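You operate a simulated robot arm through the tools that you are given. There is no shell and no other tool. Be economical: measure what you need, move in short steps, check, and stop when the job is done.

You run a simulated robot arm. Do the job below in one go: nothing can be reset, and whatever is moved stays where it is left.

## Task
Put the green can in the turntable's tote, reset, switch to auto and send it up. Set down upright: what you pick out.

It is judged by the outcome, as a careful person would: the job done as asked, and still so three seconds after it is handed in. It fails if anything else is knocked over, pushed out of place, dropped, spilled or broken.

## Robot
A 6-joint arm with a two-finger parallel gripper, fixed in place. Base frame: the origin is at the foot of the arm, x ahead of it, y to its left, z up. Units: mm, degrees, N and s.
With the tool pointing down near the work surface it reaches from about 100 to 600 mm from the base axis. Its first joint turns from -66.0 to 66.0 degrees. Payload 2.9 kg.
The tool frame sits at the grasp point between the pads (the TCP): z along the fingers, y along the line on which they close. The tips reach 30 mm beyond it. The gripper opens to 110 mm. The fingers are 20 mm wide and 10 mm thick; the gripper's body (48 by 112 mm) begins 55 mm behind the TCP.
Orientation is told as [roll, pitch, yaw] about the base's x, y, z axes, in that order, counted from this pose: with the fingers straight down and closing along the base's y, the tool's x points along the base's -x, its y along +y and its z along -z.

## Interface
- The arm moves only by the tool play_rows. Its argument "increments" is a list of rows, each a list of 3 entries, a list of its own where there are three numbers: the closure, from 0 (fully open) to 1 (shut), then the shift along the tool's x, y, z in mm, then the turn, a rotation vector about the tool's x, y, z in rad. In form: [[hand, [dx, dy, dz], [wx, wy, wz]], ...]. A call has 1 to 8 rows; each row shifts and turns the commanded pose from where the row before left it, along the tool's axes as they then stand. Rows are played at 5 a second. More than 50 mm and 8.6 degrees between two rows, or a gripper value outside its range, and nothing of the call is played. A pose out of reach is approached as far as the arm can. The call stops where the force on the tool passes 40 N (or 10 N more than at its start, if that is more) or the arm is blocked; 0.2 s more then pass. The fingers move at their own pace (about 108 mm/s each) and stop on an object; they squeeze with about 27 N. The grip force told is the motor's: it shows also when the fingers shut on nothing. Time passes only in rows, and 0.2 s behind the last, so rows that do not move let the fingers close. The reply holds the time, the measured pose of the TCP, the force on the tool along the base axes, the opening and the grip force, in the units named above and with some noise, with the torque about the TCP (base axes, N m) and any sound that the robot's microphone picked up, and new pictures: "pictures" is both (left out), scene, wrist or none.
- Cameras (640 x 400 px; columns grow to the right, rows downward): "scene" is fixed at [60.9, 426.1, 1373.3]; the picture's right is [-0.88, -0.48, 0.00], its down [-0.32, 0.58, -0.75] and it looks along [0.36, -0.65, -0.67] (base axes); focal length 214 px, centre (320, 200). "wrist" rides on the gripper at [72, 17, -103] in the tool frame; the picture's right is [-0.23, 0.97, 0.00], its down [-0.76, -0.18, -0.62] and it looks along [-0.61, -0.14, 0.78] (tool axes); focal length 222 px, centre (320, 200). There is no depth. A picture from a camera that has moved, and an enlarged one, comes with that camera's place and axes in the base frame and with its lens.
- inspect(camera, box): a new picture of the part [left, top, right, bottom] of that camera's present view, enlarged. It takes no simulated time.
- sign_off(): hands the job in; it is judged then, once.

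Go step by step. Nothing tells you positions but the pictures and the camera data: compare them with the known pose of the tool, close in by small moves and look again before you grip or let go. The budget is 120 turns and 200 pictures, counting those below and the enlarged ones. Unless the task says otherwise, let go and move clear before handing in, and close with one line.

The tools are called after "Request:" as a command line: name --argument value ..., lists and objects as JSON in quotes. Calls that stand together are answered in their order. play_rows: Moves the arm, as the interface text tells. Its arguments: {"type":"object","properties":{"increments":{"type":"array"},"pictures":{"type":"string","enum":["both","scene","wrist","none"]}},"required":["increments"]} The other tools are called the same way: inspect (camera, box) takes an enlarged picture of a part of a camera's view; sign_off () hands the job in.

At the start:

```text
time_s: 0.0
eef_pos: [277.0, -152.6, 1352.2]
tool_rot: [0.0, -0.2, 0.1]
wrist_force: [-0.4, -1.1, 0.1]
wrist_torque: [-0.02, -0.01, -0.01]
finger_gap: 109.8
finger_force: 0.0
```

scene: 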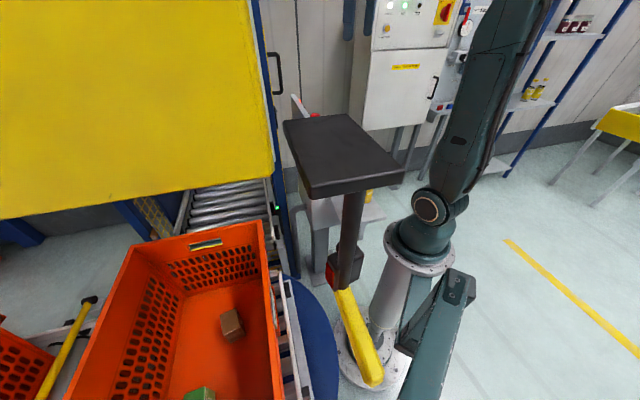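
wrist: 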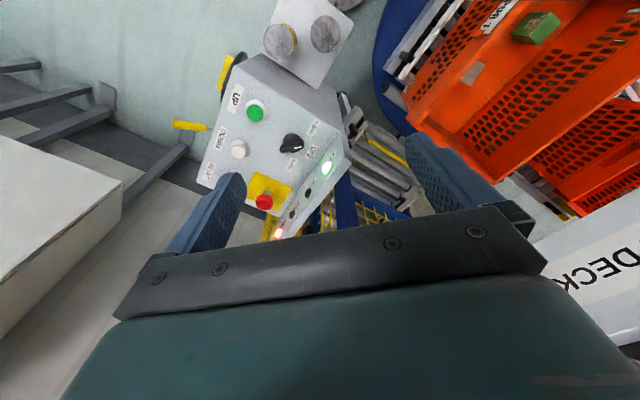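

I see a tote on a turntable, a control panel with buttons, and a conveyor lift. I'll enlarge parts of both views first.

Request:
inspect --camera "wrist" --box '[160, 0, 400, 240]'

Request:
inspect --camera "scene" --box '[0, 200, 320, 400]'

Request:
inspect --camera "scene" --box '[270, 100, 480, 400]'

Request:
inspect --camera "wrist" --box '[380, 0, 640, 200]'

```text
1.67 times, centred on (280, 120) of wrist
camera zoom: at [205.3, -134.2, 1456.6], right [0.23, 0.97, 0.0], down [0.76, -0.18, 0.62], along [0.61, -0.14, -0.78], focal length 370 px, centre (387, 333)
```

zoom: 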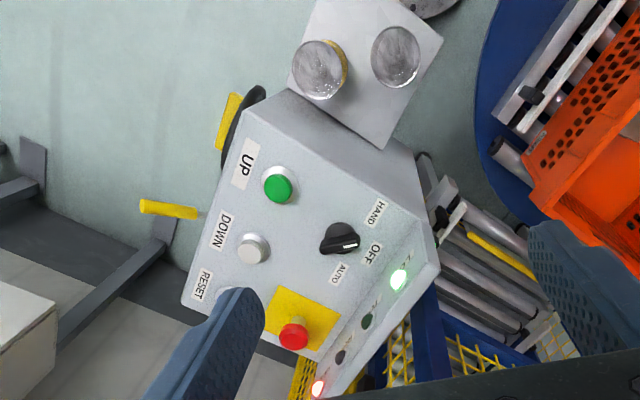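

```text
2.00 times, centred on (160, 300) of scene
camera zoom: at [60.9, 426.1, 1373.3], right [-0.88, -0.48, 0.0], down [-0.32, 0.58, -0.75], along [0.36, -0.65, -0.67], focal length 429 px, centre (640, 0)
```

zoom: 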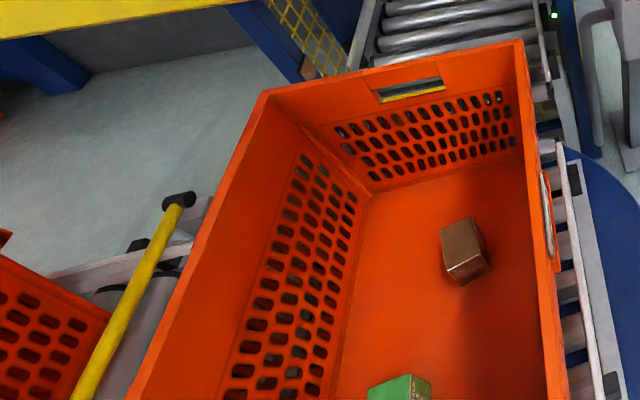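

```text
1.33 times, centred on (375, 250) of scene
camera zoom: at [60.9, 426.1, 1373.3], right [-0.88, -0.48, 0.0], down [-0.32, 0.58, -0.75], along [0.36, -0.65, -0.67], focal length 286 px, centre (247, 133)
```

zoom: 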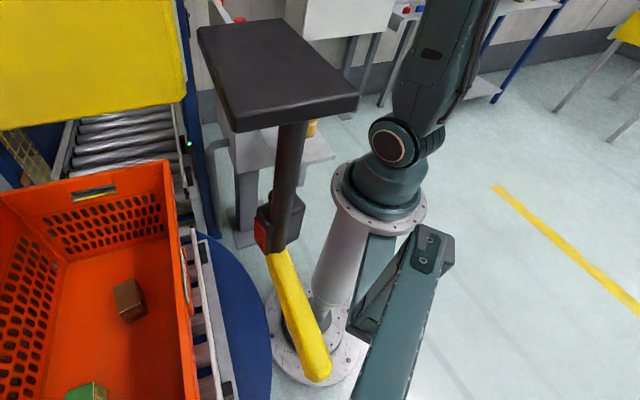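

```text
2.00 times, centred on (510, 100) of wrist
camera zoom: at [205.3, -134.2, 1456.6], right [0.23, 0.97, 0.0], down [0.76, -0.18, 0.62], along [0.61, -0.14, -0.78], focal length 444 px, centre (-60, 400)
```

zoom: 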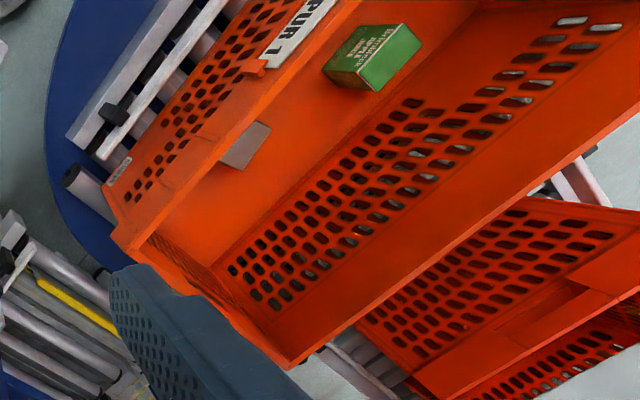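

The cans seem to be on a grey shelf by the control box. I'll draw back a little to see more of it.

Request:
play_rows --increments '[[0, [40, 0, 0], [0, 0, 0]], [0, [40, 0, 0], [0, 0, 0]], [0, [40, 0, 0], [0, 0, 0]]]'

```text
time_s: 0.8
eef_pos: [156.7, -152.9, 1354.5]
tool_rot: [0.0, -0.2, 0.1]
wrist_force: [-0.2, 0.4, -0.5]
wrist_torque: [-0.02, 0.02, 0.01]
finger_gap: 109.9
finger_force: 0.0
camera wrist: at [84.4, -135.0, 1457.6], right [0.23, 0.97, 0.0], down [0.76, -0.18, 0.62], along [0.61, -0.14, -0.78], focal length 222 px, centre (320, 200)
```

scene: 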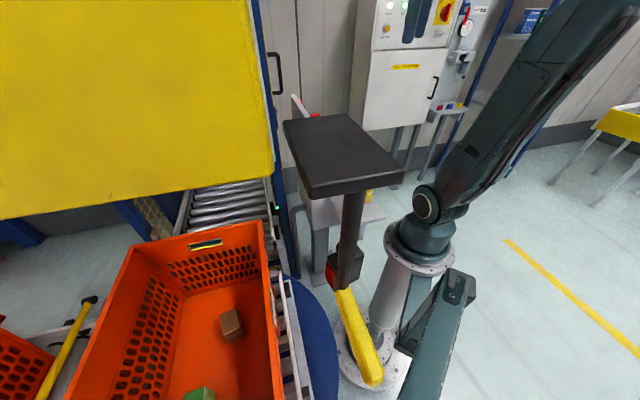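
wrist: 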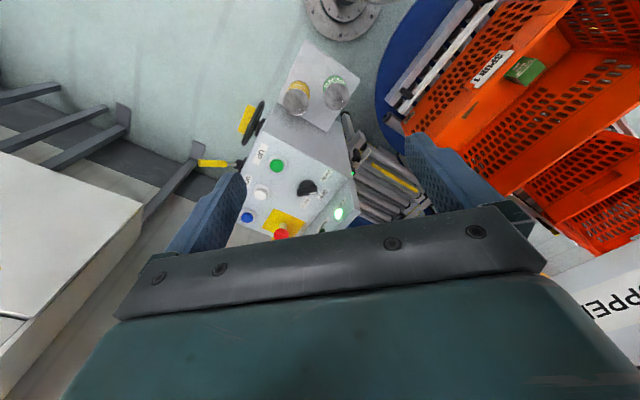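

Request:
inspect --camera "wrist" --box '[190, 40, 390, 240]'

Request:
inspect --camera "wrist" --box '[390, 0, 640, 200]'

Request:
inspect --camera "scene" --box '[240, 90, 420, 300]'

```text
2.00 times, centred on (290, 140) of wrist
camera zoom: at [84.4, -135.0, 1457.6], right [0.23, 0.97, 0.0], down [0.76, -0.18, 0.62], along [0.61, -0.14, -0.78], focal length 444 px, centre (380, 320)
```

zoom: 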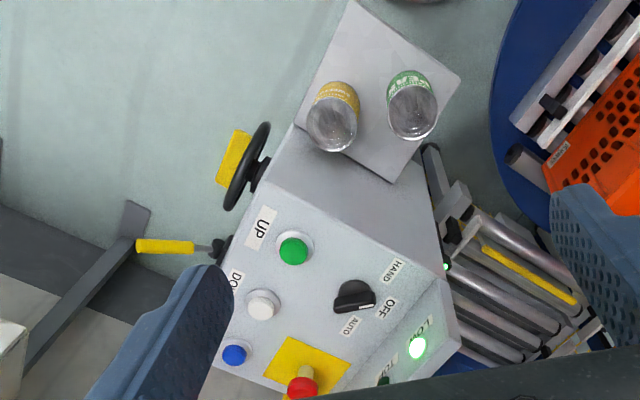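

```text
2.00 times, centred on (515, 100) of wrist
camera zoom: at [84.4, -135.0, 1457.6], right [0.23, 0.97, 0.0], down [0.76, -0.18, 0.62], along [0.61, -0.14, -0.78], focal length 444 px, centre (-70, 400)
```

zoom: 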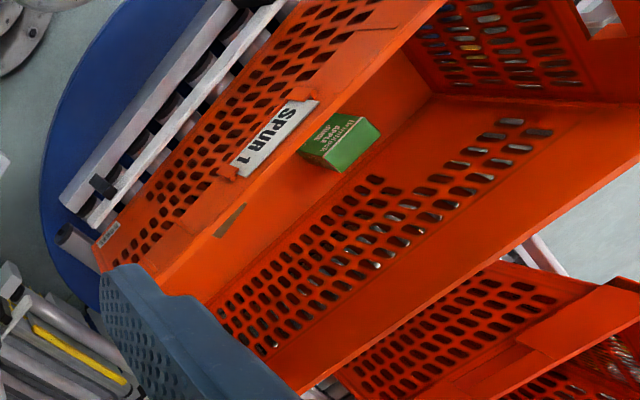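

```text
1.90 times, centred on (330, 195) of scene
camera zoom: at [60.9, 426.1, 1373.3], right [-0.88, -0.48, 0.0], down [-0.32, 0.58, -0.75], along [0.36, -0.65, -0.67], focal length 408 px, centre (301, 210)
```

zoom: 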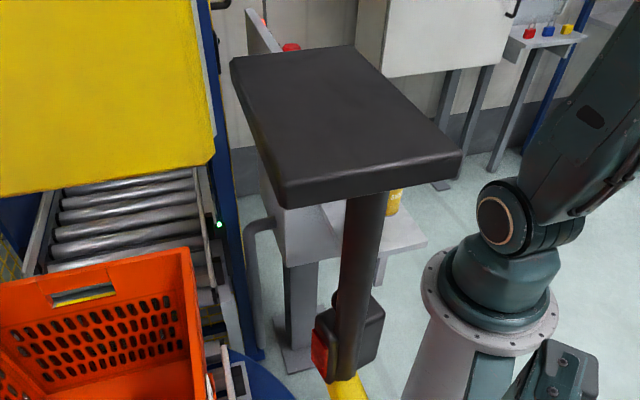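

I have the UP button near (308,-287,1014) and the green can top near (228,-126,873). An unidentified black plate blocks the scene view, so I turn the wrist camera toward it.

Request:
play_rows --increments '[[0, [0, 0, 0], [0, 0, -0.149]], [0, [0, 0, 0], [0, 0, -0.149]], [0, [0, 0, 0], [0, 0, -0.149]], [0, [0, 0, 0], [0, 0, -0.149]], [0, [0, 0, 0], [0, 0, -0.149]], [0, [0, 0, 0], [0, 0, -0.149]], [0, [0, 0, 0], [0, 0, -0.149]]]' --pictures "wrist"

```text
time_s: 2.4
eef_pos: [157.7, -151.8, 1352.0]
tool_rot: [0.0, -0.1, 60.1]
wrist_force: [0.6, 0.4, -0.1]
wrist_torque: [-0.02, -0.01, 0.01]
finger_gap: 109.9
finger_force: 0.0
camera wrist: at [106.1, -205.7, 1456.7], right [-0.73, 0.68, 0.0], down [0.53, 0.57, 0.62], along [0.43, 0.45, -0.78], focal length 222 px, centre (320, 200)
```

wrist: 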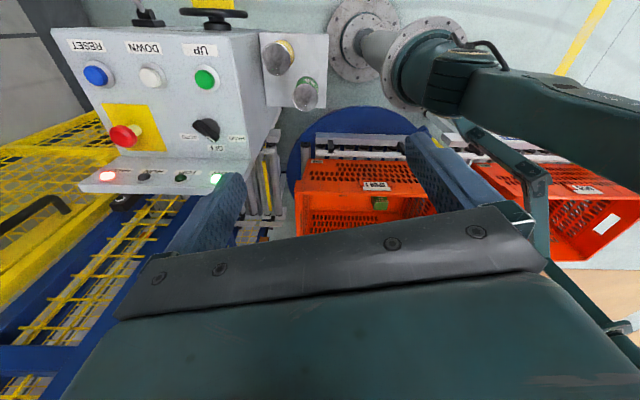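

The panel layout is clear now, but the black plate isn't in view, so I tilt the camera up a bit to find it.

Request:
play_rows --increments '[[0, [0, 0, 0], [0, -0.149, 0]], [0, [0, 0, 0], [0, -0.149, 0]], [0, [0, 0, 0], [0, -0.149, 0]], [0, [0, 0, 0], [0, -0.149, 0]]]'

```text
time_s: 3.4
eef_pos: [170.7, -146.9, 1306.5]
tool_rot: [-0.3, -22.2, 59.8]
wrist_force: [0.7, 0.4, 0.1]
wrist_torque: [-0.02, -0.04, 0.0]
finger_gap: 110.1
finger_force: 0.0
out of reach, approached as far as the arm can: row 2, 3, 4
camera wrist: at [101.7, -229.5, 1375.6], right [-0.74, 0.67, 0.08], down [0.39, 0.32, 0.87], along [0.56, 0.67, -0.49], focal length 222 px, centre (320, 200)
```

scene: 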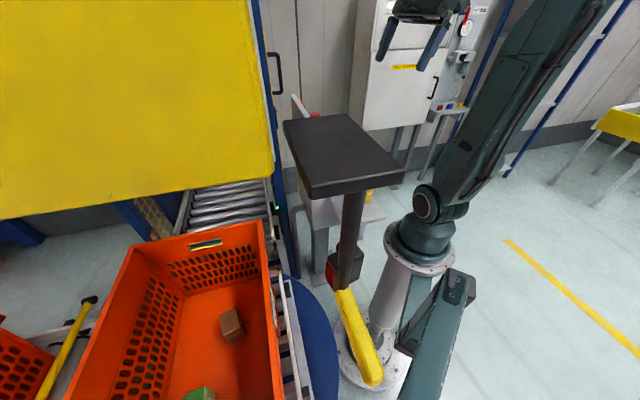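
wrist: 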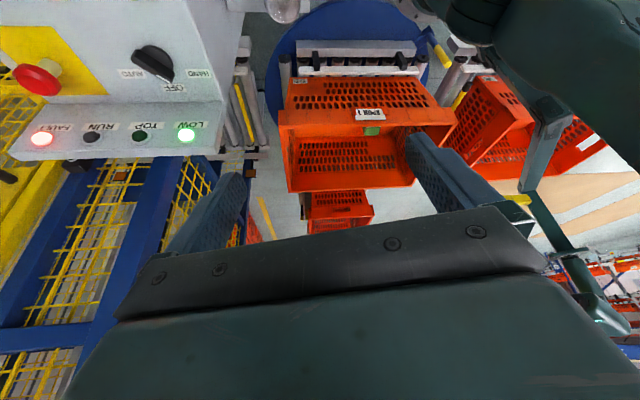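

FAULT and LOW are lit. The tote rim is around z≈820 with contents at about z 600, and the black thing is just near the scene camera mast, so I'll stay away from it. I level the tool again and move over the green can.

Request:
play_rows --increments '[[0, [0, 0, 0], [0, 0.149, 0]], [0, [0, 0, 0], [0, 0.149, 0]], [0, [0, 0, 0], [0, 0.149, 0]], [0, [0, 0, 0], [0, 0.149, 0]], [0, [0, 0, 40], [0, 0, -0.149]], [0, [0, 0, 40], [0, 0, -0.149]], [0, [0, 0, 40], [0, 0, -0.149]]]' --pictures "wrist"

```text
time_s: 5.0
eef_pos: [166.4, -150.5, 1280.4]
tool_rot: [5.1, 10.7, 85.9]
wrist_force: [-0.2, -0.1, 0.1]
wrist_torque: [-0.02, 0.02, 0.0]
finger_gap: 109.8
finger_force: 0.0
out of reach, approached as far as the arm can: row 5, 6, 7
camera wrist: at [155.3, -200.0, 1397.6], right [-0.95, 0.31, 0.04], down [0.29, 0.84, 0.45], along [0.1, 0.44, -0.89], focal length 222 px, centre (320, 200)
```

wrist: 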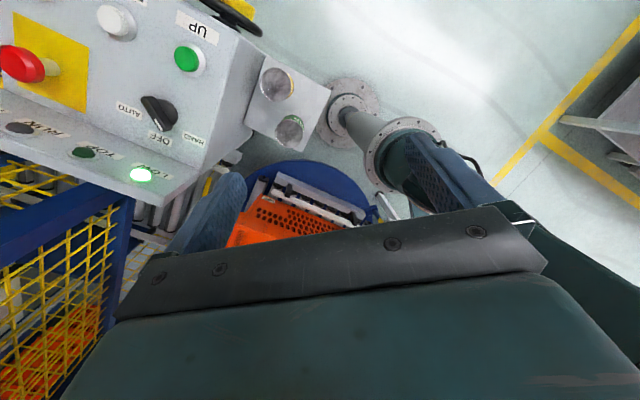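

The tool didn't level at that yaw, so I turn the yaw back and see where the tool stands.

Request:
play_rows --increments '[[0, [0, 0, 0], [0, 0, 0.149]], [0, [0, 0, 0], [0, 0, 0.149]], [0, [0, 0, 0], [0, 0, 0.149]], [0, [0, 0, 0], [0, 0, 0]]]' --pictures "none"

```text
time_s: 6.0
eef_pos: [165.5, -150.4, 1280.5]
tool_rot: [-0.2, 11.9, 59.5]
wrist_force: [0.3, -1.0, -0.4]
wrist_torque: [0.01, 0.0, -0.01]
finger_gap: 109.9
finger_force: 0.1
```

Request:
play_rows --increments '[[0, [-15, 0, 0], [0, -0.104, 0]], [0, [-15, 0, 0], [0, -0.104, 0]], [0, [0, 0, 0], [0, 0, 0]]]' --pictures "none"

```text
time_s: 6.8
eef_pos: [181.1, -131.1, 1276.0]
tool_rot: [0.1, 3.2, 59.8]
wrist_force: [0.9, 0.0, -0.2]
wrist_torque: [0.01, -0.01, 0.01]
finger_gap: 109.6
finger_force: 0.1
out of reach, approached as far as the arm can: row 2
```

Request:
play_rows --increments '[[0, [-14, -20, 0], [0, 0, 0]], [0, [-14, -20, 0], [0, -0.056, 0]], [0, [0, 0, 40], [0, 0, 0]], [0, [0, 0, 40], [0, 0, 0]], [0, [0, 0, 40], [0, 0, 0]]]' --pictures "wrist"

```text
time_s: 8.0
eef_pos: [227.5, -127.0, 1154.4]
tool_rot: [0.0, 0.0, 59.8]
wrist_force: [-0.5, -0.5, -0.5]
wrist_torque: [0.04, 0.0, 0.01]
finger_gap: 110.1
finger_force: 0.0
camera wrist: at [176.2, -180.0, 1258.6], right [-0.73, 0.69, 0.0], down [0.54, 0.57, 0.62], along [0.43, 0.45, -0.78], focal length 222 px, centre (320, 200)
```

wrist: 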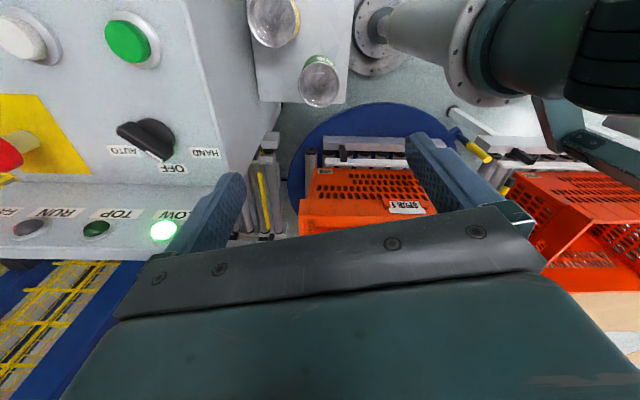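

Request:
inspect --camera "wrist" --box '[240, 0, 400, 120]'

```text
3.33 times, centred on (320, 60) of wrist
camera zoom: at [176.2, -180.0, 1258.6], right [-0.73, 0.69, 0.0], down [0.54, 0.57, 0.62], along [0.43, 0.45, -0.78], focal length 740 px, centre (320, 667)
```

zoom: 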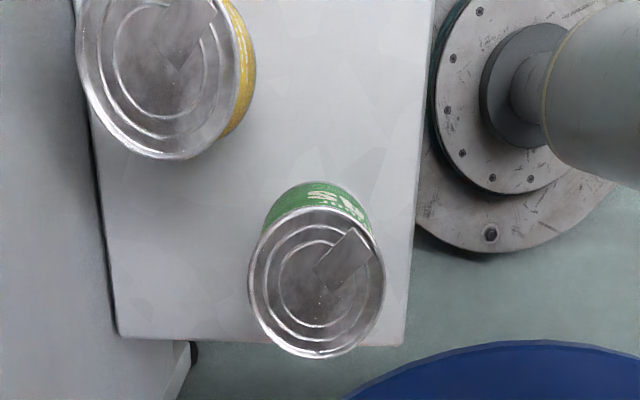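

The green can's lid is at about (230,-127,873) and is about 65 mm across, with the shelf near z 795. I go down to just above it and check.

Request:
play_rows --increments '[[0, [-1, -2, 40], [0, 0, 0]], [0, [0, 0, 40], [0, 0, 0]], [0, [0, 0, 40], [0, 0, 0]], [0, [0, 0, 40], [0, 0, 0]], [0, [0, 0, 40], [0, 0, 0]], [0, [0, 0, 34], [0, 0, 0]]]'

```text
time_s: 9.4
eef_pos: [231.3, -128.6, 920.4]
tool_rot: [0.2, 0.0, 59.7]
wrist_force: [-0.7, -0.2, 0.0]
wrist_torque: [0.01, -0.01, 0.02]
finger_gap: 110.1
finger_force: 0.0
camera wrist: at [178.4, -181.4, 1024.1], right [-0.73, 0.69, 0.0], down [0.54, 0.57, 0.62], along [0.43, 0.45, -0.78], focal length 222 px, centre (320, 200)
```

scene: 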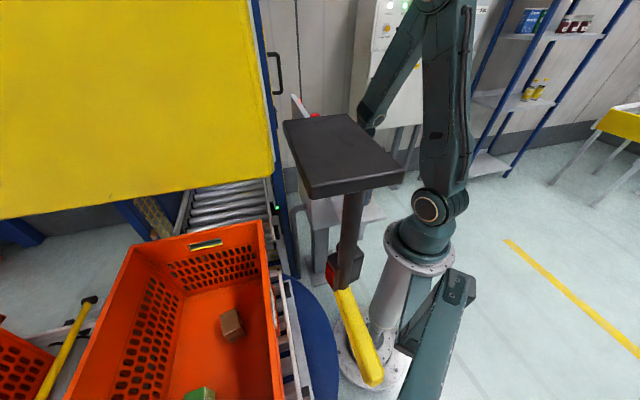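
wrist: 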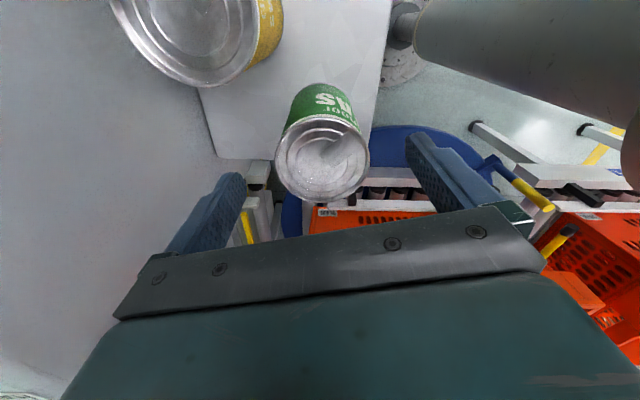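

The can sits centred between the fingers, so I descend around it.

Request:
play_rows --increments '[[0, [-2, 1, 25], [0, 0, 0]], [0, [0, 0, 25], [0, 0, 0]], [0, [0, 0, 15], [0, 0, 0]], [0, [0, 0, 10], [0, 0, 0]]]' --pictures "wrist"

```text
time_s: 10.4
eef_pos: [231.9, -124.0, 845.4]
tool_rot: [0.1, -0.1, 59.8]
wrist_force: [-0.3, 0.0, 0.8]
wrist_torque: [-0.04, -0.01, -0.03]
finger_gap: 109.9
finger_force: 0.1
camera wrist: at [180.1, -177.8, 950.4], right [-0.73, 0.69, 0.0], down [0.54, 0.57, 0.62], along [0.43, 0.45, -0.78], focal length 222 px, centre (320, 200)
```

wrist: 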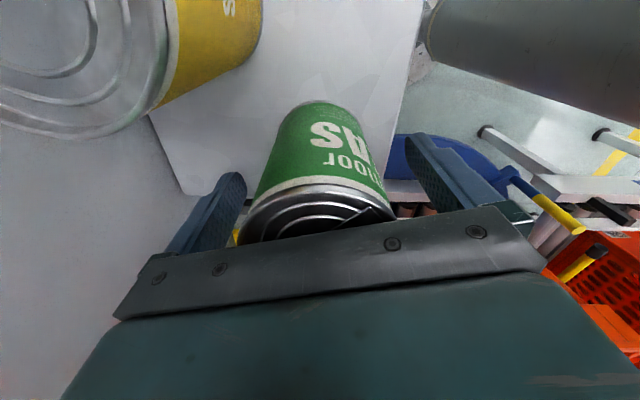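

The can is between the pads at mid height, so I close on it.

Request:
play_rows --increments '[[0.3, [0, 0, 0], [0, 0, 0]], [0.6, [0, 0, 0], [0, 0, 0]], [0.6, [0, 0, 0], [0, 0, 0]], [0.6, [0, 0, 0], [0, 0, 0]]]' --pictures "wrist"

```text
time_s: 11.4
eef_pos: [231.5, -124.9, 845.9]
tool_rot: [0.1, 0.1, 59.8]
wrist_force: [-1.2, 0.3, 0.2]
wrist_torque: [-0.02, 0.03, 0.01]
finger_gap: 59.1
finger_force: 27.1
camera wrist: at [180.1, -177.9, 950.5], right [-0.73, 0.69, 0.0], down [0.54, 0.57, 0.62], along [0.43, 0.45, -0.78], focal length 222 px, centre (320, 200)
```

wrist: 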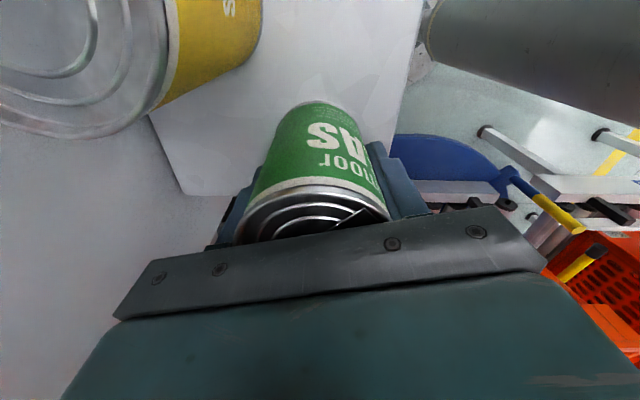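

The can is gripped, so I lift it straight up.

Request:
play_rows --increments '[[0.7, [0, 0, -15], [0, 0, 0]], [0.7, [0, 0, -35], [0, 0, 0]], [0.7, [0, 0, -40], [0, 0, 0]], [0.7, [0, 0, -40], [0, 0, 0]], [0.7, [0, 0, -40], [0, 0, 0]], [0.7, [0, 0, -40], [0, 0, 0]], [0.7, [0, 0, -40], [0, 0, 0]]]'

```text
time_s: 13.0
eef_pos: [230.7, -125.7, 1095.0]
tool_rot: [0.2, 0.0, 59.8]
wrist_force: [0.6, 0.2, -2.4]
wrist_torque: [0.0, -0.05, 0.0]
finger_gap: 59.1
finger_force: 26.9
camera wrist: at [179.6, -177.7, 1200.7], right [-0.73, 0.69, 0.0], down [0.54, 0.57, 0.62], along [0.43, 0.45, -0.78], focal length 222 px, centre (320, 200)
```

scene: 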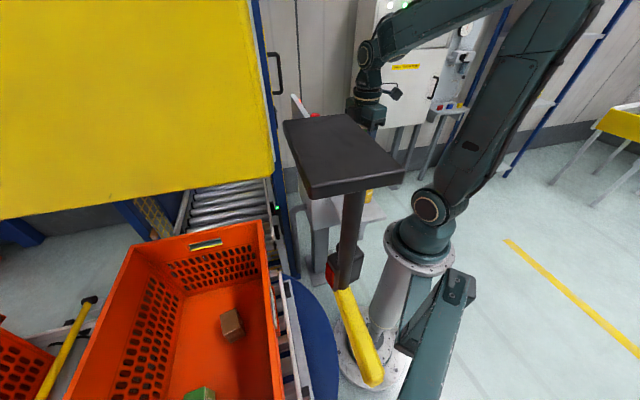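
wrist: 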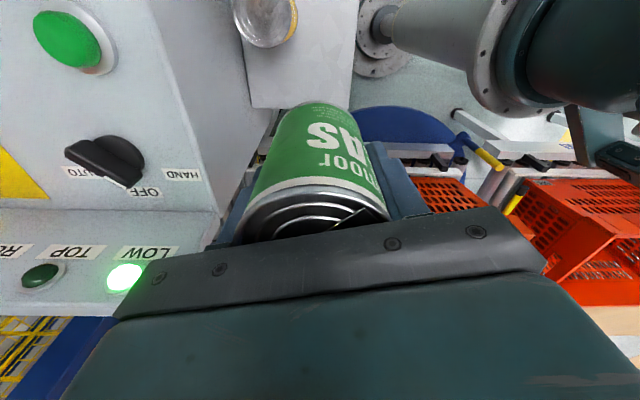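

I move left toward the tote, staying clear of the panel.

Request:
play_rows --increments '[[0.7, [-35, 12, 0], [0, 0, 0]], [0.7, [-35, 12, 0], [0, 0, 0]], [0.7, [-35, 12, 0], [0, 0, 0]], [0.7, [-35, 12, 0], [0, 0, 0]]]'

```text
time_s: 14.0
eef_pos: [263.3, 19.7, 1094.6]
tool_rot: [0.1, 0.1, 59.7]
wrist_force: [0.3, 1.0, -3.5]
wrist_torque: [0.04, 0.0, 0.03]
finger_gap: 58.9
finger_force: 27.5
camera wrist: at [211.8, -33.2, 1199.3], right [-0.73, 0.69, 0.0], down [0.54, 0.57, 0.62], along [0.43, 0.45, -0.78], focal length 222 px, centre (320, 200)
```

scene: 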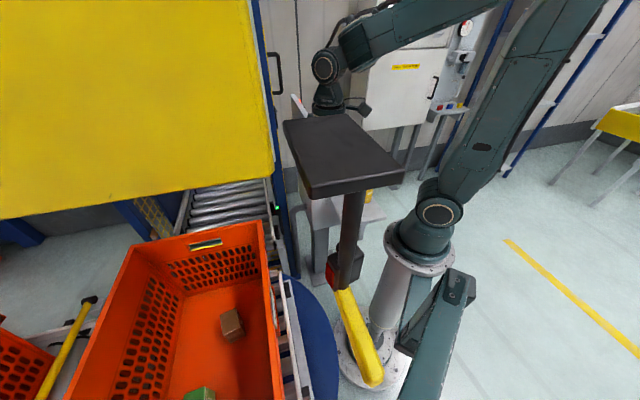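
wrist: 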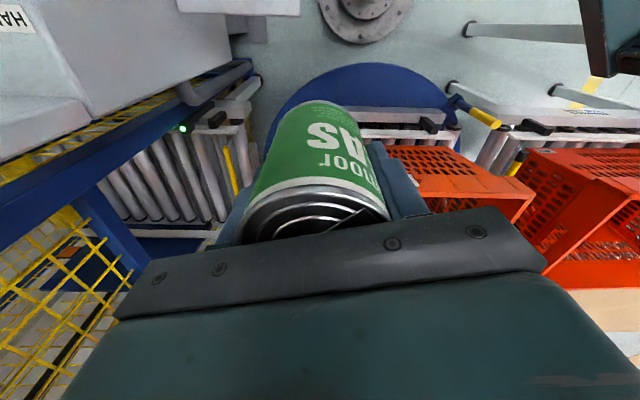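

Request:
play_rows --increments '[[0.7, [-40, 5, 0], [0, 0, 0]], [0.7, [-40, 5, 0], [0, 0, 0]], [0.7, [-40, 5, 0], [0, 0, 0]], [0.7, [-40, 5, 0], [0, 0, 0]]]'

```text
time_s: 15.2
eef_pos: [305.6, 125.1, 1098.0]
tool_rot: [-0.1, 1.1, 54.4]
wrist_force: [0.4, 1.1, -3.1]
wrist_torque: [0.03, -0.03, 0.01]
finger_gap: 59.0
finger_force: 27.4
stopped in row 4: the arm was blocked; the commanded pose is now the measured one
camera wrist: at [250.9, 79.3, 1202.8], right [-0.66, 0.75, 0.0], down [0.59, 0.52, 0.61], along [0.46, 0.4, -0.79], focal length 222 px, centre (320, 200)
```

scene: 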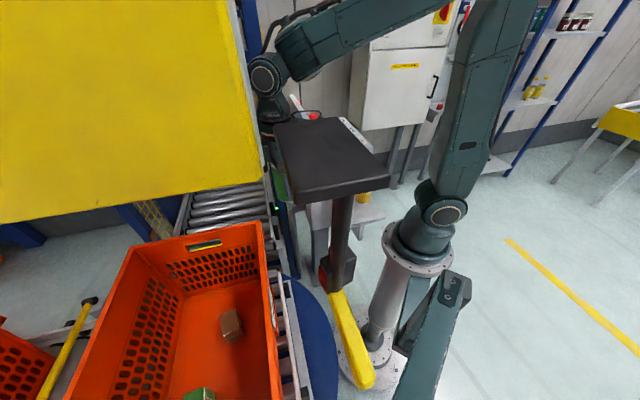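
wrist: 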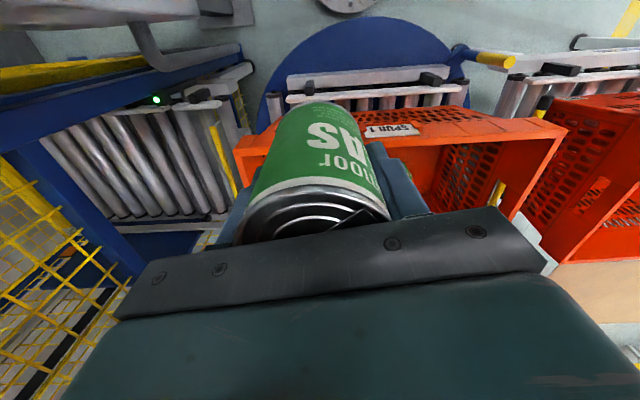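

The arm was blocked and the black plate in the scene view has shifted slightly, so I likely touched it. I look closely before moving again.

Request:
inspect --camera "scene" --box '[230, 80, 420, 240]'

Request:
inspect --camera "scene" --box '[290, 180, 500, 400]'

```text
2.50 times, centred on (325, 160) of scene
camera zoom: at [55.5, 421.0, 1375.3], right [-0.88, -0.48, -0.01], down [-0.32, 0.59, -0.74], along [0.36, -0.65, -0.67], focal length 536 px, centre (308, 300)
```

zoom: 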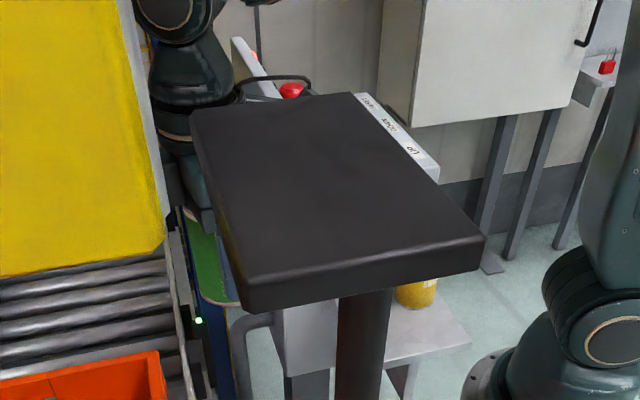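

```text
1.82 times, centred on (395, 290) of scene
camera zoom: at [55.5, 421.0, 1375.3], right [-0.88, -0.48, -0.01], down [-0.32, 0.59, -0.74], along [0.36, -0.65, -0.67], focal length 390 px, centre (184, 36)
```

zoom: 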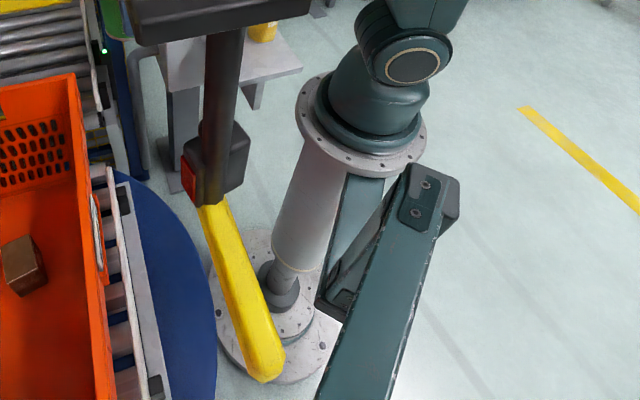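

The scene camera's reported pose also moved slightly, so the mast or plate was bumped. I back off the way I came, rise, and look at that object with the wrist camera.

Request:
play_rows --increments '[[0.7, [34, -8, 0], [0, 0, 0]], [0.7, [34, -8, 0], [0, 0, 0]], [0.7, [34, -8, 0], [0, 0, 0]], [0.7, [34, -8, 0], [0, 0, 0]], [0.7, [0, 0, -45], [0, 0, 0]], [0.7, [0, 0, -45], [0, 0, 0]], [0.7, [0, 0, -45], [0, 0, 0]], [0.7, [0, 0, -45], [0, 0, 0]]]'

```text
time_s: 17.0
eef_pos: [274.9, 8.7, 1262.2]
tool_rot: [1.2, 0.0, 55.3]
wrist_force: [0.9, 0.9, -3.3]
wrist_torque: [0.0, 0.0, 0.01]
finger_gap: 59.1
finger_force: 27.2
out of reach, approached as far as the arm can: row 8
camera wrist: at [221.0, -41.2, 1365.7], right [-0.67, 0.74, 0.02], down [0.59, 0.52, 0.62], along [0.45, 0.43, -0.78], focal length 222 px, centre (320, 200)
```

scene: 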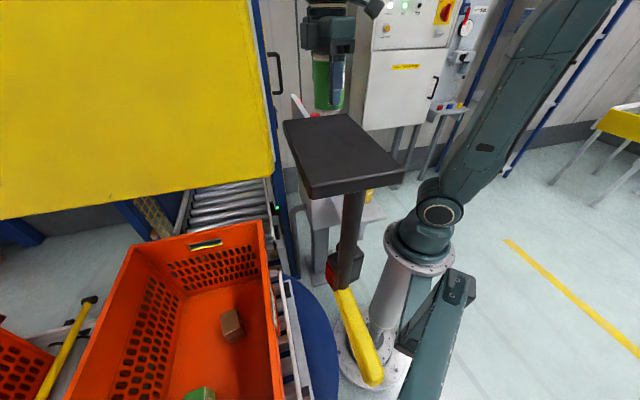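
wrist: 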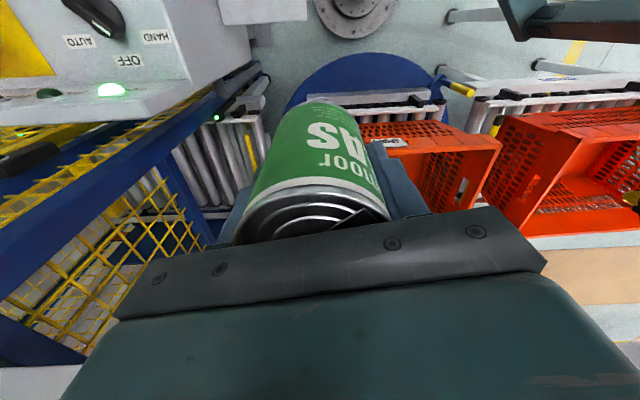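

The scene view sprang back to exactly as before, so nothing was displaced. I turn the wrist further to see the mast and plate.

Request:
play_rows --increments '[[0.7, [0, 0, 10], [0, 0, -0.149]], [0.7, [0, 0, 10], [0, 0, -0.149]], [0.7, [0, 0, 10], [0, 0, -0.149]], [0.7, [0, 0, 0], [0, 0, -0.149]]]' --pictures "wrist"

```text
time_s: 18.0
eef_pos: [268.0, 7.6, 1253.1]
tool_rot: [1.0, 0.9, 88.7]
wrist_force: [-0.7, 0.6, -3.5]
wrist_torque: [0.0, -0.12, 0.03]
finger_gap: 58.9
finger_force: 26.7
out of reach, approached as far as the arm can: row 3
camera wrist: at [250.7, -60.5, 1359.1], right [-0.97, 0.25, 0.01], down [0.21, 0.77, 0.61], along [0.14, 0.59, -0.79], focal length 222 px, centre (320, 200)
```

wrist: 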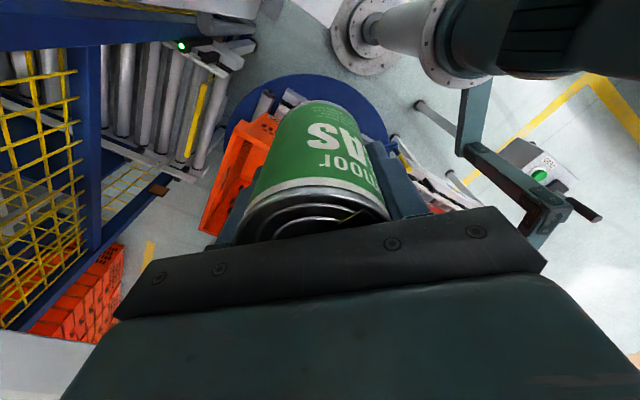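

Request:
inspect --camera "wrist" --box '[400, 60, 640, 280]'

```text
1.82 times, centred on (520, 170) of wrist
camera zoom: at [250.7, -60.5, 1359.1], right [-0.97, 0.25, 0.01], down [0.21, 0.77, 0.61], along [0.14, 0.59, -0.79], focal length 404 px, centre (-44, 254)
```

zoom: 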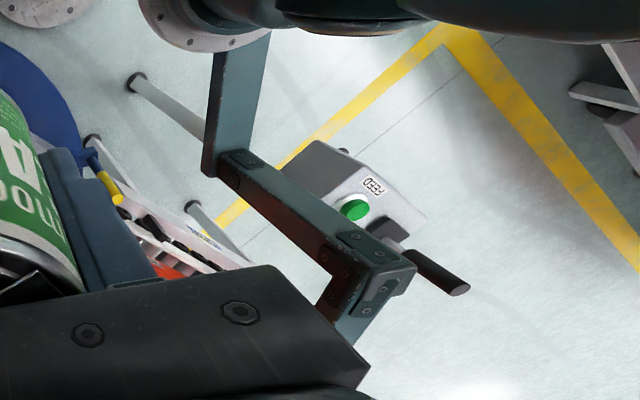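

I now think the arm brushed the yellow guard sheet beside the tote, which hung back in place. I'll go lower and approach the near-lift end of the tote instead, at about (505,230), keeping well clear of that sheet.

Request:
play_rows --increments '[[0.7, [0, 0, 42], [0, 0, 0.149]], [0.7, [0, 0, 42], [0, 0, 0.149]], [0.7, [0, 0, 42], [0, 0, 0.149]], [0.7, [0, 0, 42], [0, 0, 0.149]], [0.7, [0, 0, 42], [0, 0, 0.149]], [0.7, [0, 0, 42], [0, 0, 0.018]], [0.7, [0, 0, 42], [0, 0, 0]]]'

```text
time_s: 19.6
eef_pos: [275.2, 11.4, 1252.5]
tool_rot: [0.3, 1.5, 45.8]
wrist_force: [0.3, 0.0, -3.7]
wrist_torque: [-0.01, -0.04, 0.01]
finger_gap: 59.3
finger_force: 26.9
out of reach, approached as far as the arm can: row 1, 2, 3, 4, 5, 6, 7
camera wrist: at [214.2, -24.6, 1358.5], right [-0.54, 0.84, 0.0], down [0.67, 0.43, 0.6], along [0.51, 0.32, -0.8], focal length 222 px, centre (320, 200)
```

scene: 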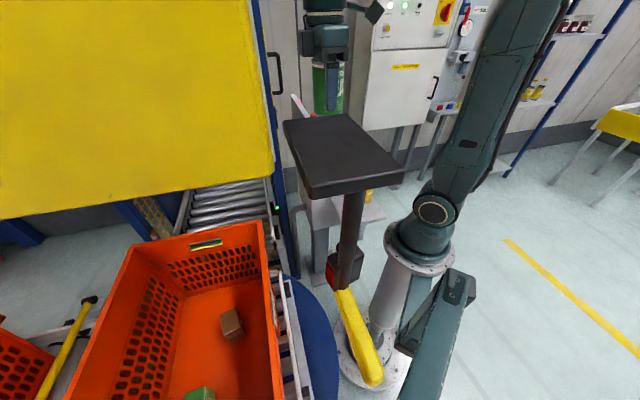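
wrist: 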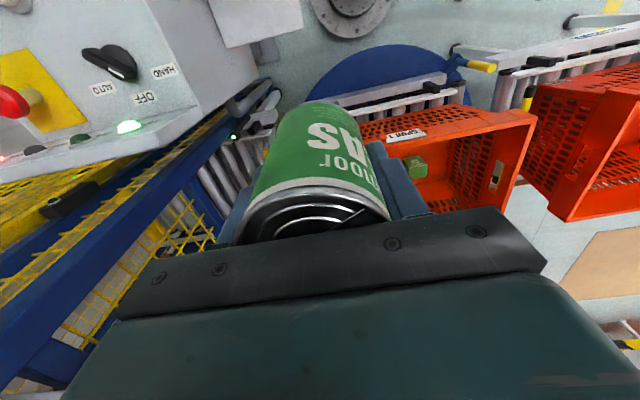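

Request:
play_rows --increments '[[0.7, [-15, 0, 0], [0, -0.026, 0]], [0.7, [-15, 0, 0], [0, 0, 0]], [0.7, [0, 0, 40], [0, 0, 0]], [0.7, [0, 0, 40], [0, 0, 0]]]' --pictures "none"

```text
time_s: 20.6
eef_pos: [298.8, 44.1, 1248.5]
tool_rot: [1.5, -0.5, 45.7]
wrist_force: [0.1, 0.2, -3.5]
wrist_torque: [-0.01, -0.02, -0.04]
finger_gap: 59.3
finger_force: 26.7
out of reach, approached as far as the arm can: row 1, 3, 4
```

Request:
play_rows --increments '[[0.7, [0, 0, 0], [0.012, 0.024, 0]], [0.7, [0, 0, 10], [0, 0, -0.1]], [0.7, [0, 0, 10], [0, 0, -0.1]], [0.7, [0, 0, 20], [0, 0, 0]], [0.7, [0, 0, 20], [0, 0, 0]]]' --pictures "none"

```text
time_s: 21.8
eef_pos: [304.0, 44.6, 1251.5]
tool_rot: [-0.2, 1.3, 57.3]
wrist_force: [1.2, -0.2, -2.4]
wrist_torque: [-0.01, -0.03, -0.02]
finger_gap: 59.2
finger_force: 26.8
out of reach, approached as far as the arm can: row 2, 3, 4, 5
```

Request:
play_rows --increments '[[0.7, [-30, -20, 0], [0, 0, 0]], [0.7, [-30, -20, 0], [0, 0, 0]], [0.7, [0, 0, 0], [0, 0, 0]]]'

```text
time_s: 22.3
eef_pos: [345.2, 61.6, 1252.0]
tool_rot: [-0.4, 2.5, 57.9]
wrist_force: [-32.1, -16.4, -2.8]
wrist_torque: [1.53, -3.07, 0.44]
finger_gap: 59.0
finger_force: 27.1
stopped in row 2: the force on the tool passed its limit at 82 N (the readings are from after the stop); the commanded pose is now the measured one
camera wrist: at [293.7, 13.9, 1359.2], right [-0.7, 0.71, -0.02], down [0.57, 0.57, 0.59], along [0.43, 0.41, -0.81], focal length 222 px, centre (320, 200)
```

scene: 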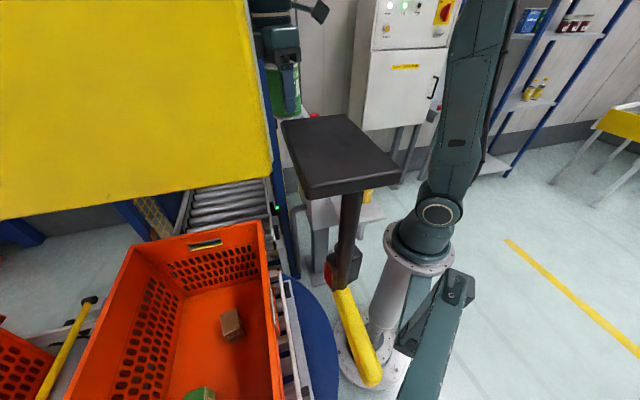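
wrist: 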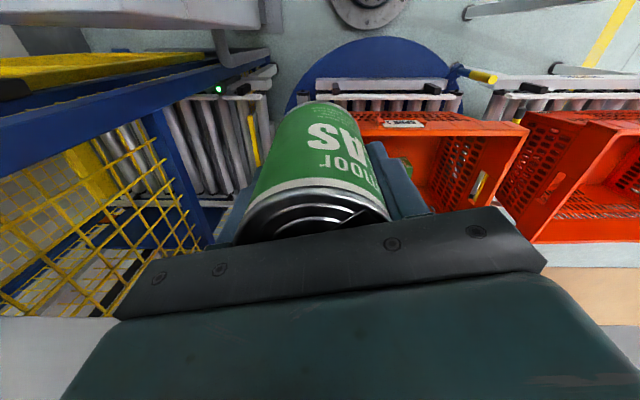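

I touched something ahead, at about (385,95,1350) on the gripper body. I look at what is in front before backing away.

Request:
inspect --camera "wrist" --box '[0, 200, 240, 400]'

Request:
inspect --camera "wrist" --box '[440, 160, 640, 400]'

Request:
inspect --camera "scene" --box '[180, 0, 340, 130]'

```text
2.00 times, centred on (120, 300) of wrist
camera zoom: at [293.7, 13.9, 1359.2], right [-0.7, 0.71, -0.02], down [0.57, 0.57, 0.59], along [0.43, 0.41, -0.81], focal length 444 px, centre (720, 0)
```

zoom: 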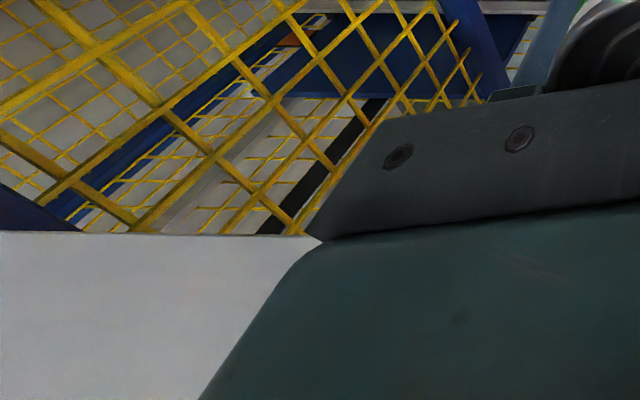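

```text
1.67 times, centred on (540, 280) of wrist
camera zoom: at [293.7, 13.9, 1359.2], right [-0.7, 0.71, -0.02], down [0.57, 0.57, 0.59], along [0.43, 0.41, -0.81], focal length 370 px, centre (-47, 67)
```

zoom: 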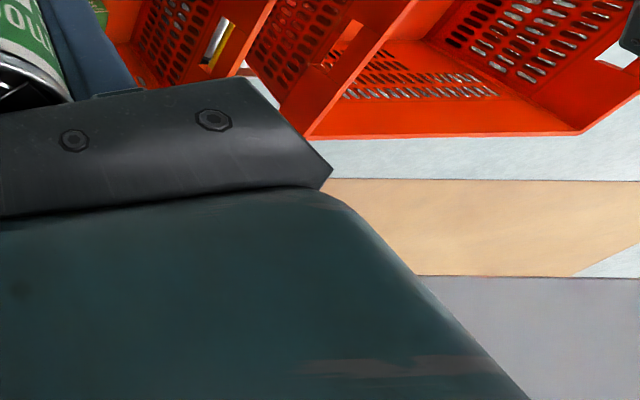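

```text
3.08 times, centred on (260, 65) of scene
camera zoom: at [59.7, 425.4, 1373.5], right [-0.88, -0.48, 0.0], down [-0.32, 0.58, -0.75], along [0.36, -0.65, -0.67], focal length 660 px, centre (505, 615)
```

zoom: 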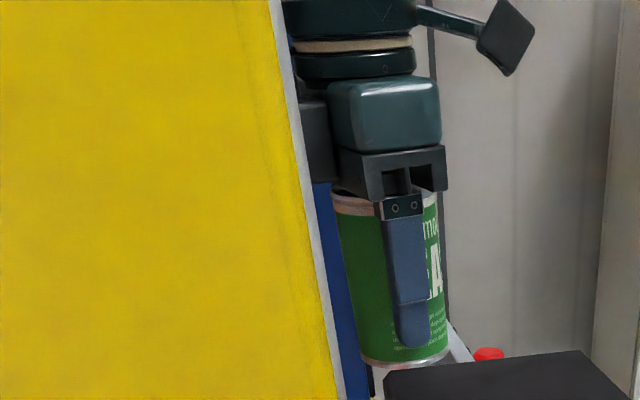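

I now understand: the yellow "upper deck" overhangs the tote from about z 1300 up, and its front edge is roughly 340 mm out from the base diagonal. I back off a little, level, and go down so that everything passes below it.

Request:
play_rows --increments '[[0.7, [10, 0, 0], [0, 0, 0]], [0.7, [0, 0, 0], [0.033, -0.029, 0]], [0.7, [0, 0, 20], [0, 0, 0]], [0.7, [0, 0, 30], [0, 0, 0]], [0.7, [0, 0, 30], [0, 0, 0]], [0.7, [0, 0, 30], [0, 0, 0]]]' --pictures "scene"

```text
time_s: 23.5
eef_pos: [352.9, 57.3, 1252.1]
tool_rot: [-1.8, 0.9, 58.5]
wrist_force: [-20.5, -9.3, -3.1]
wrist_torque: [0.9, -1.91, 0.33]
finger_gap: 59.1
finger_force: 26.9
out of reach, approached as far as the arm can: row 3, 4, 5
stopped in row 5: the force on the tool passed its limit at 59 N (the readings are from after the stop); the commanded pose is now the measured one
```

scene: 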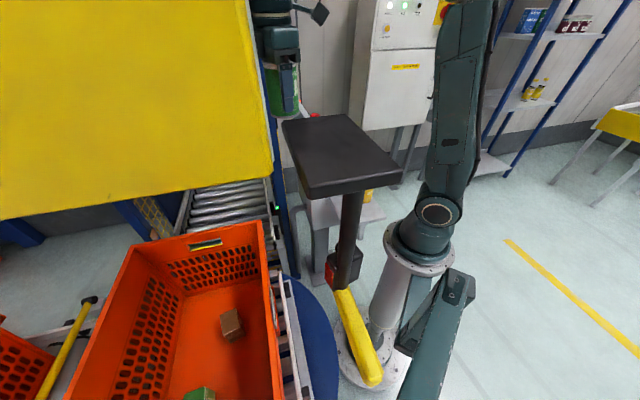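

Request:
play_rows --increments '[[0.7, [15, 10, 0], [0, 0, 0]], [0.7, [15, 10, 0], [0, 0, 0]], [0.7, [0, 0, 0], [0, 0, 0]]]' --pictures "none"

Request:
play_rows --increments '[[0.7, [0, 0, -20], [0, 0, 0]], [0.7, [0, 0, -20], [0, 0, 0]], [0.7, [0, 0, 0], [0, 0, 0]]]' --pictures "none"

```text
time_s: 24.3
eef_pos: [323.7, 43.5, 1257.2]
tool_rot: [-1.6, 1.0, 58.5]
wrist_force: [-0.3, 0.1, -3.7]
wrist_torque: [0.03, -0.01, -0.02]
finger_gap: 59.2
finger_force: 26.5
out of reach, approached as far as the arm can: row 2
```

```text
time_s: 25.1
eef_pos: [324.7, 47.5, 1285.7]
tool_rot: [-1.7, 0.7, 58.5]
wrist_force: [0.6, 0.2, -2.3]
wrist_torque: [-0.01, -0.01, -0.01]
finger_gap: 59.0
finger_force: 27.1
out of reach, approached as far as the arm can: row 1
```

Height changes are oddly limited here, so I return to the column near (235,-115) where descending worked before.

Request:
play_rows --increments '[[0.7, [0, 0, 0], [-0.005, -0.032, 0]], [0.7, [36, -2, 0], [0, 0, 0]], [0.7, [36, -2, 0], [0, 0, 0]], [0.7, [36, -2, 0], [0, 0, 0]], [0.7, [36, -2, 0], [0, 0, 0]], [0.7, [36, -2, 0], [0, 0, 0]]]' --pictures "none"

Request:
play_rows --increments '[[0.7, [0, 0, 20], [0, 0, 0]], [0.7, [0, 0, 30], [0, 0, 0]], [0.7, [0, 0, 30], [0, 0, 0]]]' --pictures "none"

```text
time_s: 26.5
eef_pos: [239.1, -112.1, 1283.9]
tool_rot: [-1.4, -1.0, 58.5]
wrist_force: [-0.2, -0.7, -4.1]
wrist_torque: [0.0, -0.01, -0.03]
finger_gap: 59.1
finger_force: 26.7
```

```text
time_s: 27.3
eef_pos: [243.6, -109.9, 1203.8]
tool_rot: [-1.3, -1.1, 58.5]
wrist_force: [0.1, 0.3, -3.6]
wrist_torque: [-0.02, -0.02, -0.01]
finger_gap: 59.3
finger_force: 26.9
out of reach, approached as far as the arm can: row 1
```

Descending works here. I level the tool properly and continue down.

Request:
play_rows --increments '[[0.7, [0, 0, 0], [-0.023, 0.019, 0]], [0.7, [0, 0, 40], [0, 0, 0]], [0.7, [0, 0, 40], [0, 0, 0]], [0.7, [0, 0, 40], [0, 0, 0]], [0.7, [0, 0, 40], [0, 0, 0]], [0.7, [0, 0, 40], [0, 0, 0]], [0.7, [0, 0, 40], [0, 0, 0]]]'

```text
time_s: 28.9
eef_pos: [241.4, -112.7, 964.5]
tool_rot: [-0.2, 0.0, 58.5]
wrist_force: [-0.5, 0.0, -3.3]
wrist_torque: [-0.01, 0.0, -0.01]
finger_gap: 58.8
finger_force: 26.6
camera wrist: at [188.6, -163.3, 1068.5], right [-0.71, 0.7, 0.0], down [0.55, 0.56, 0.62], along [0.44, 0.44, -0.78], focal length 222 px, centre (320, 200)
```

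scene: 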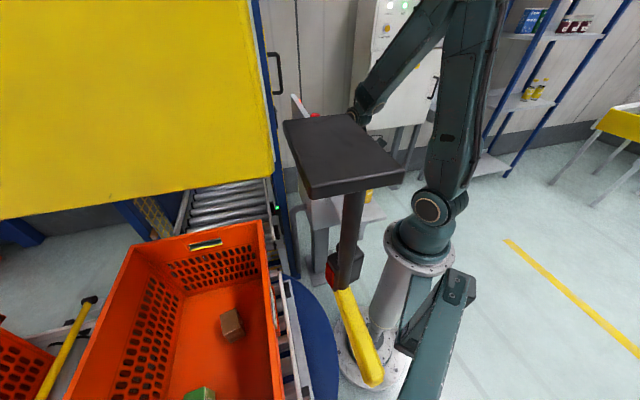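
wrist: 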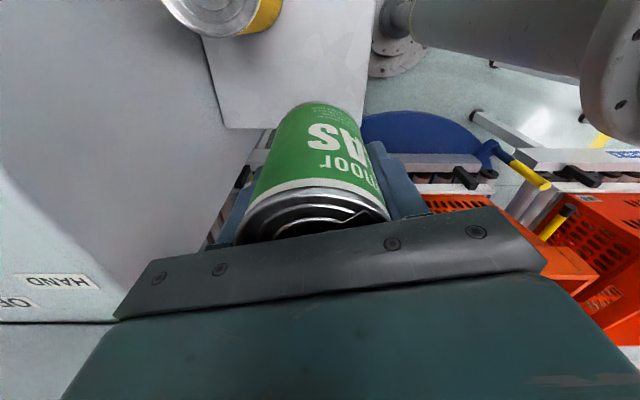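

Request:
play_rows --increments '[[0.7, [-34, 6, 0], [0, 0, 0]], [0.7, [-34, 6, 0], [0, 0, 0]], [0.7, [-34, 6, 0], [0, 0, 0]], [0.7, [-34, 6, 0], [0, 0, 0]]]'

```text
time_s: 29.9
eef_pos: [292.8, 17.4, 964.1]
tool_rot: [0.0, 0.1, 58.5]
wrist_force: [0.1, -0.5, -2.6]
wrist_torque: [0.01, 0.02, 0.01]
finger_gap: 59.0
finger_force: 27.1
camera wrist: at [239.9, -34.2, 1068.1], right [-0.71, 0.7, 0.0], down [0.55, 0.56, 0.62], along [0.44, 0.44, -0.78], focal length 222 px, centre (320, 200)
```

scene: 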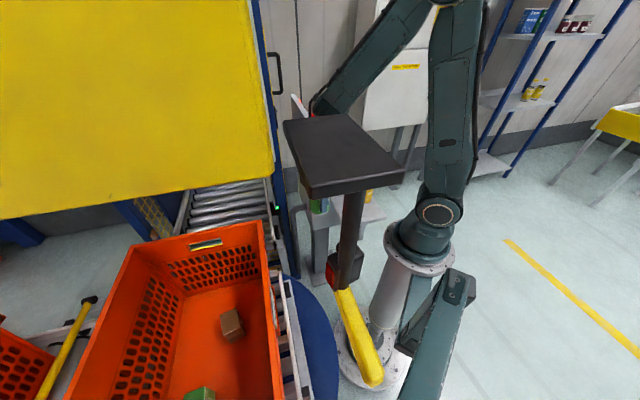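
wrist: 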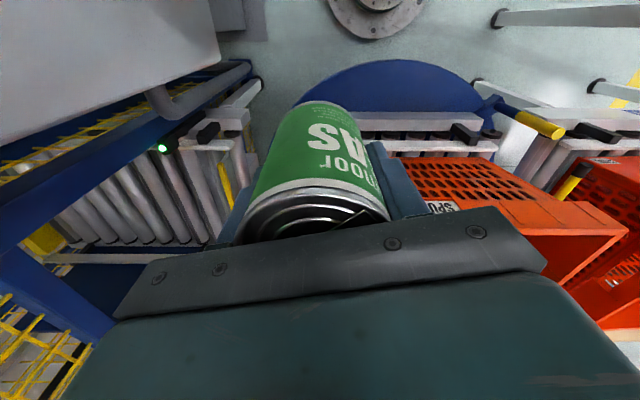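

I move outward toward the tote, lowering slightly to stay under the deck and over the rim.

Request:
play_rows --increments '[[0.7, [0, 0, 40], [0, 0, 0]], [0.7, [-39, -9, 15], [0, 0, 0]], [0.7, [-39, -9, 0], [0, 0, 0]], [0.7, [-39, -9, 0], [0, 0, 0]]]'

```text
time_s: 30.9
eef_pos: [379.0, 102.7, 907.5]
tool_rot: [-0.2, 0.1, 58.4]
wrist_force: [0.2, -0.2, -3.7]
wrist_torque: [-0.01, -0.01, 0.0]
finger_gap: 59.1
finger_force: 27.0
camera wrist: at [325.7, 50.7, 1011.9], right [-0.71, 0.7, 0.0], down [0.55, 0.56, 0.62], along [0.44, 0.44, -0.78], focal length 222 px, centre (320, 200)
```

scene: 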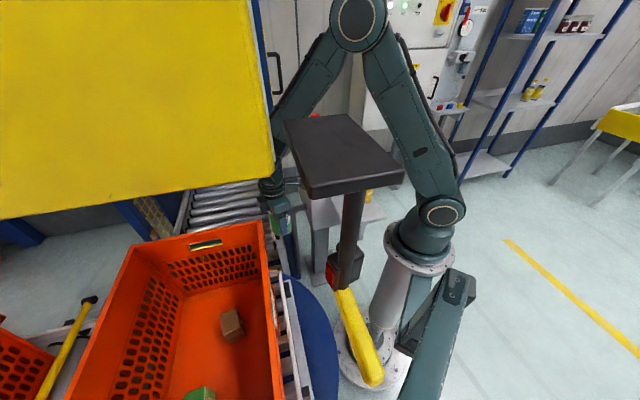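
wrist: 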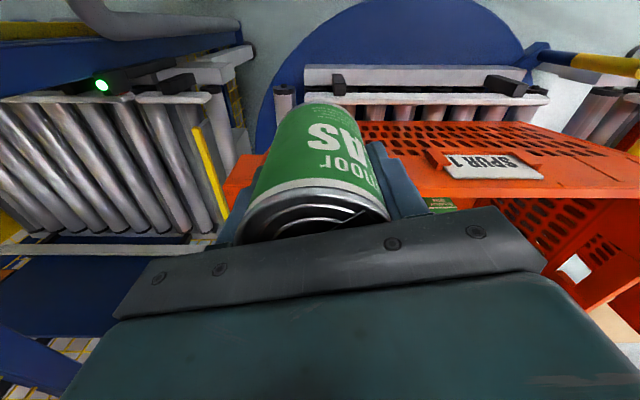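

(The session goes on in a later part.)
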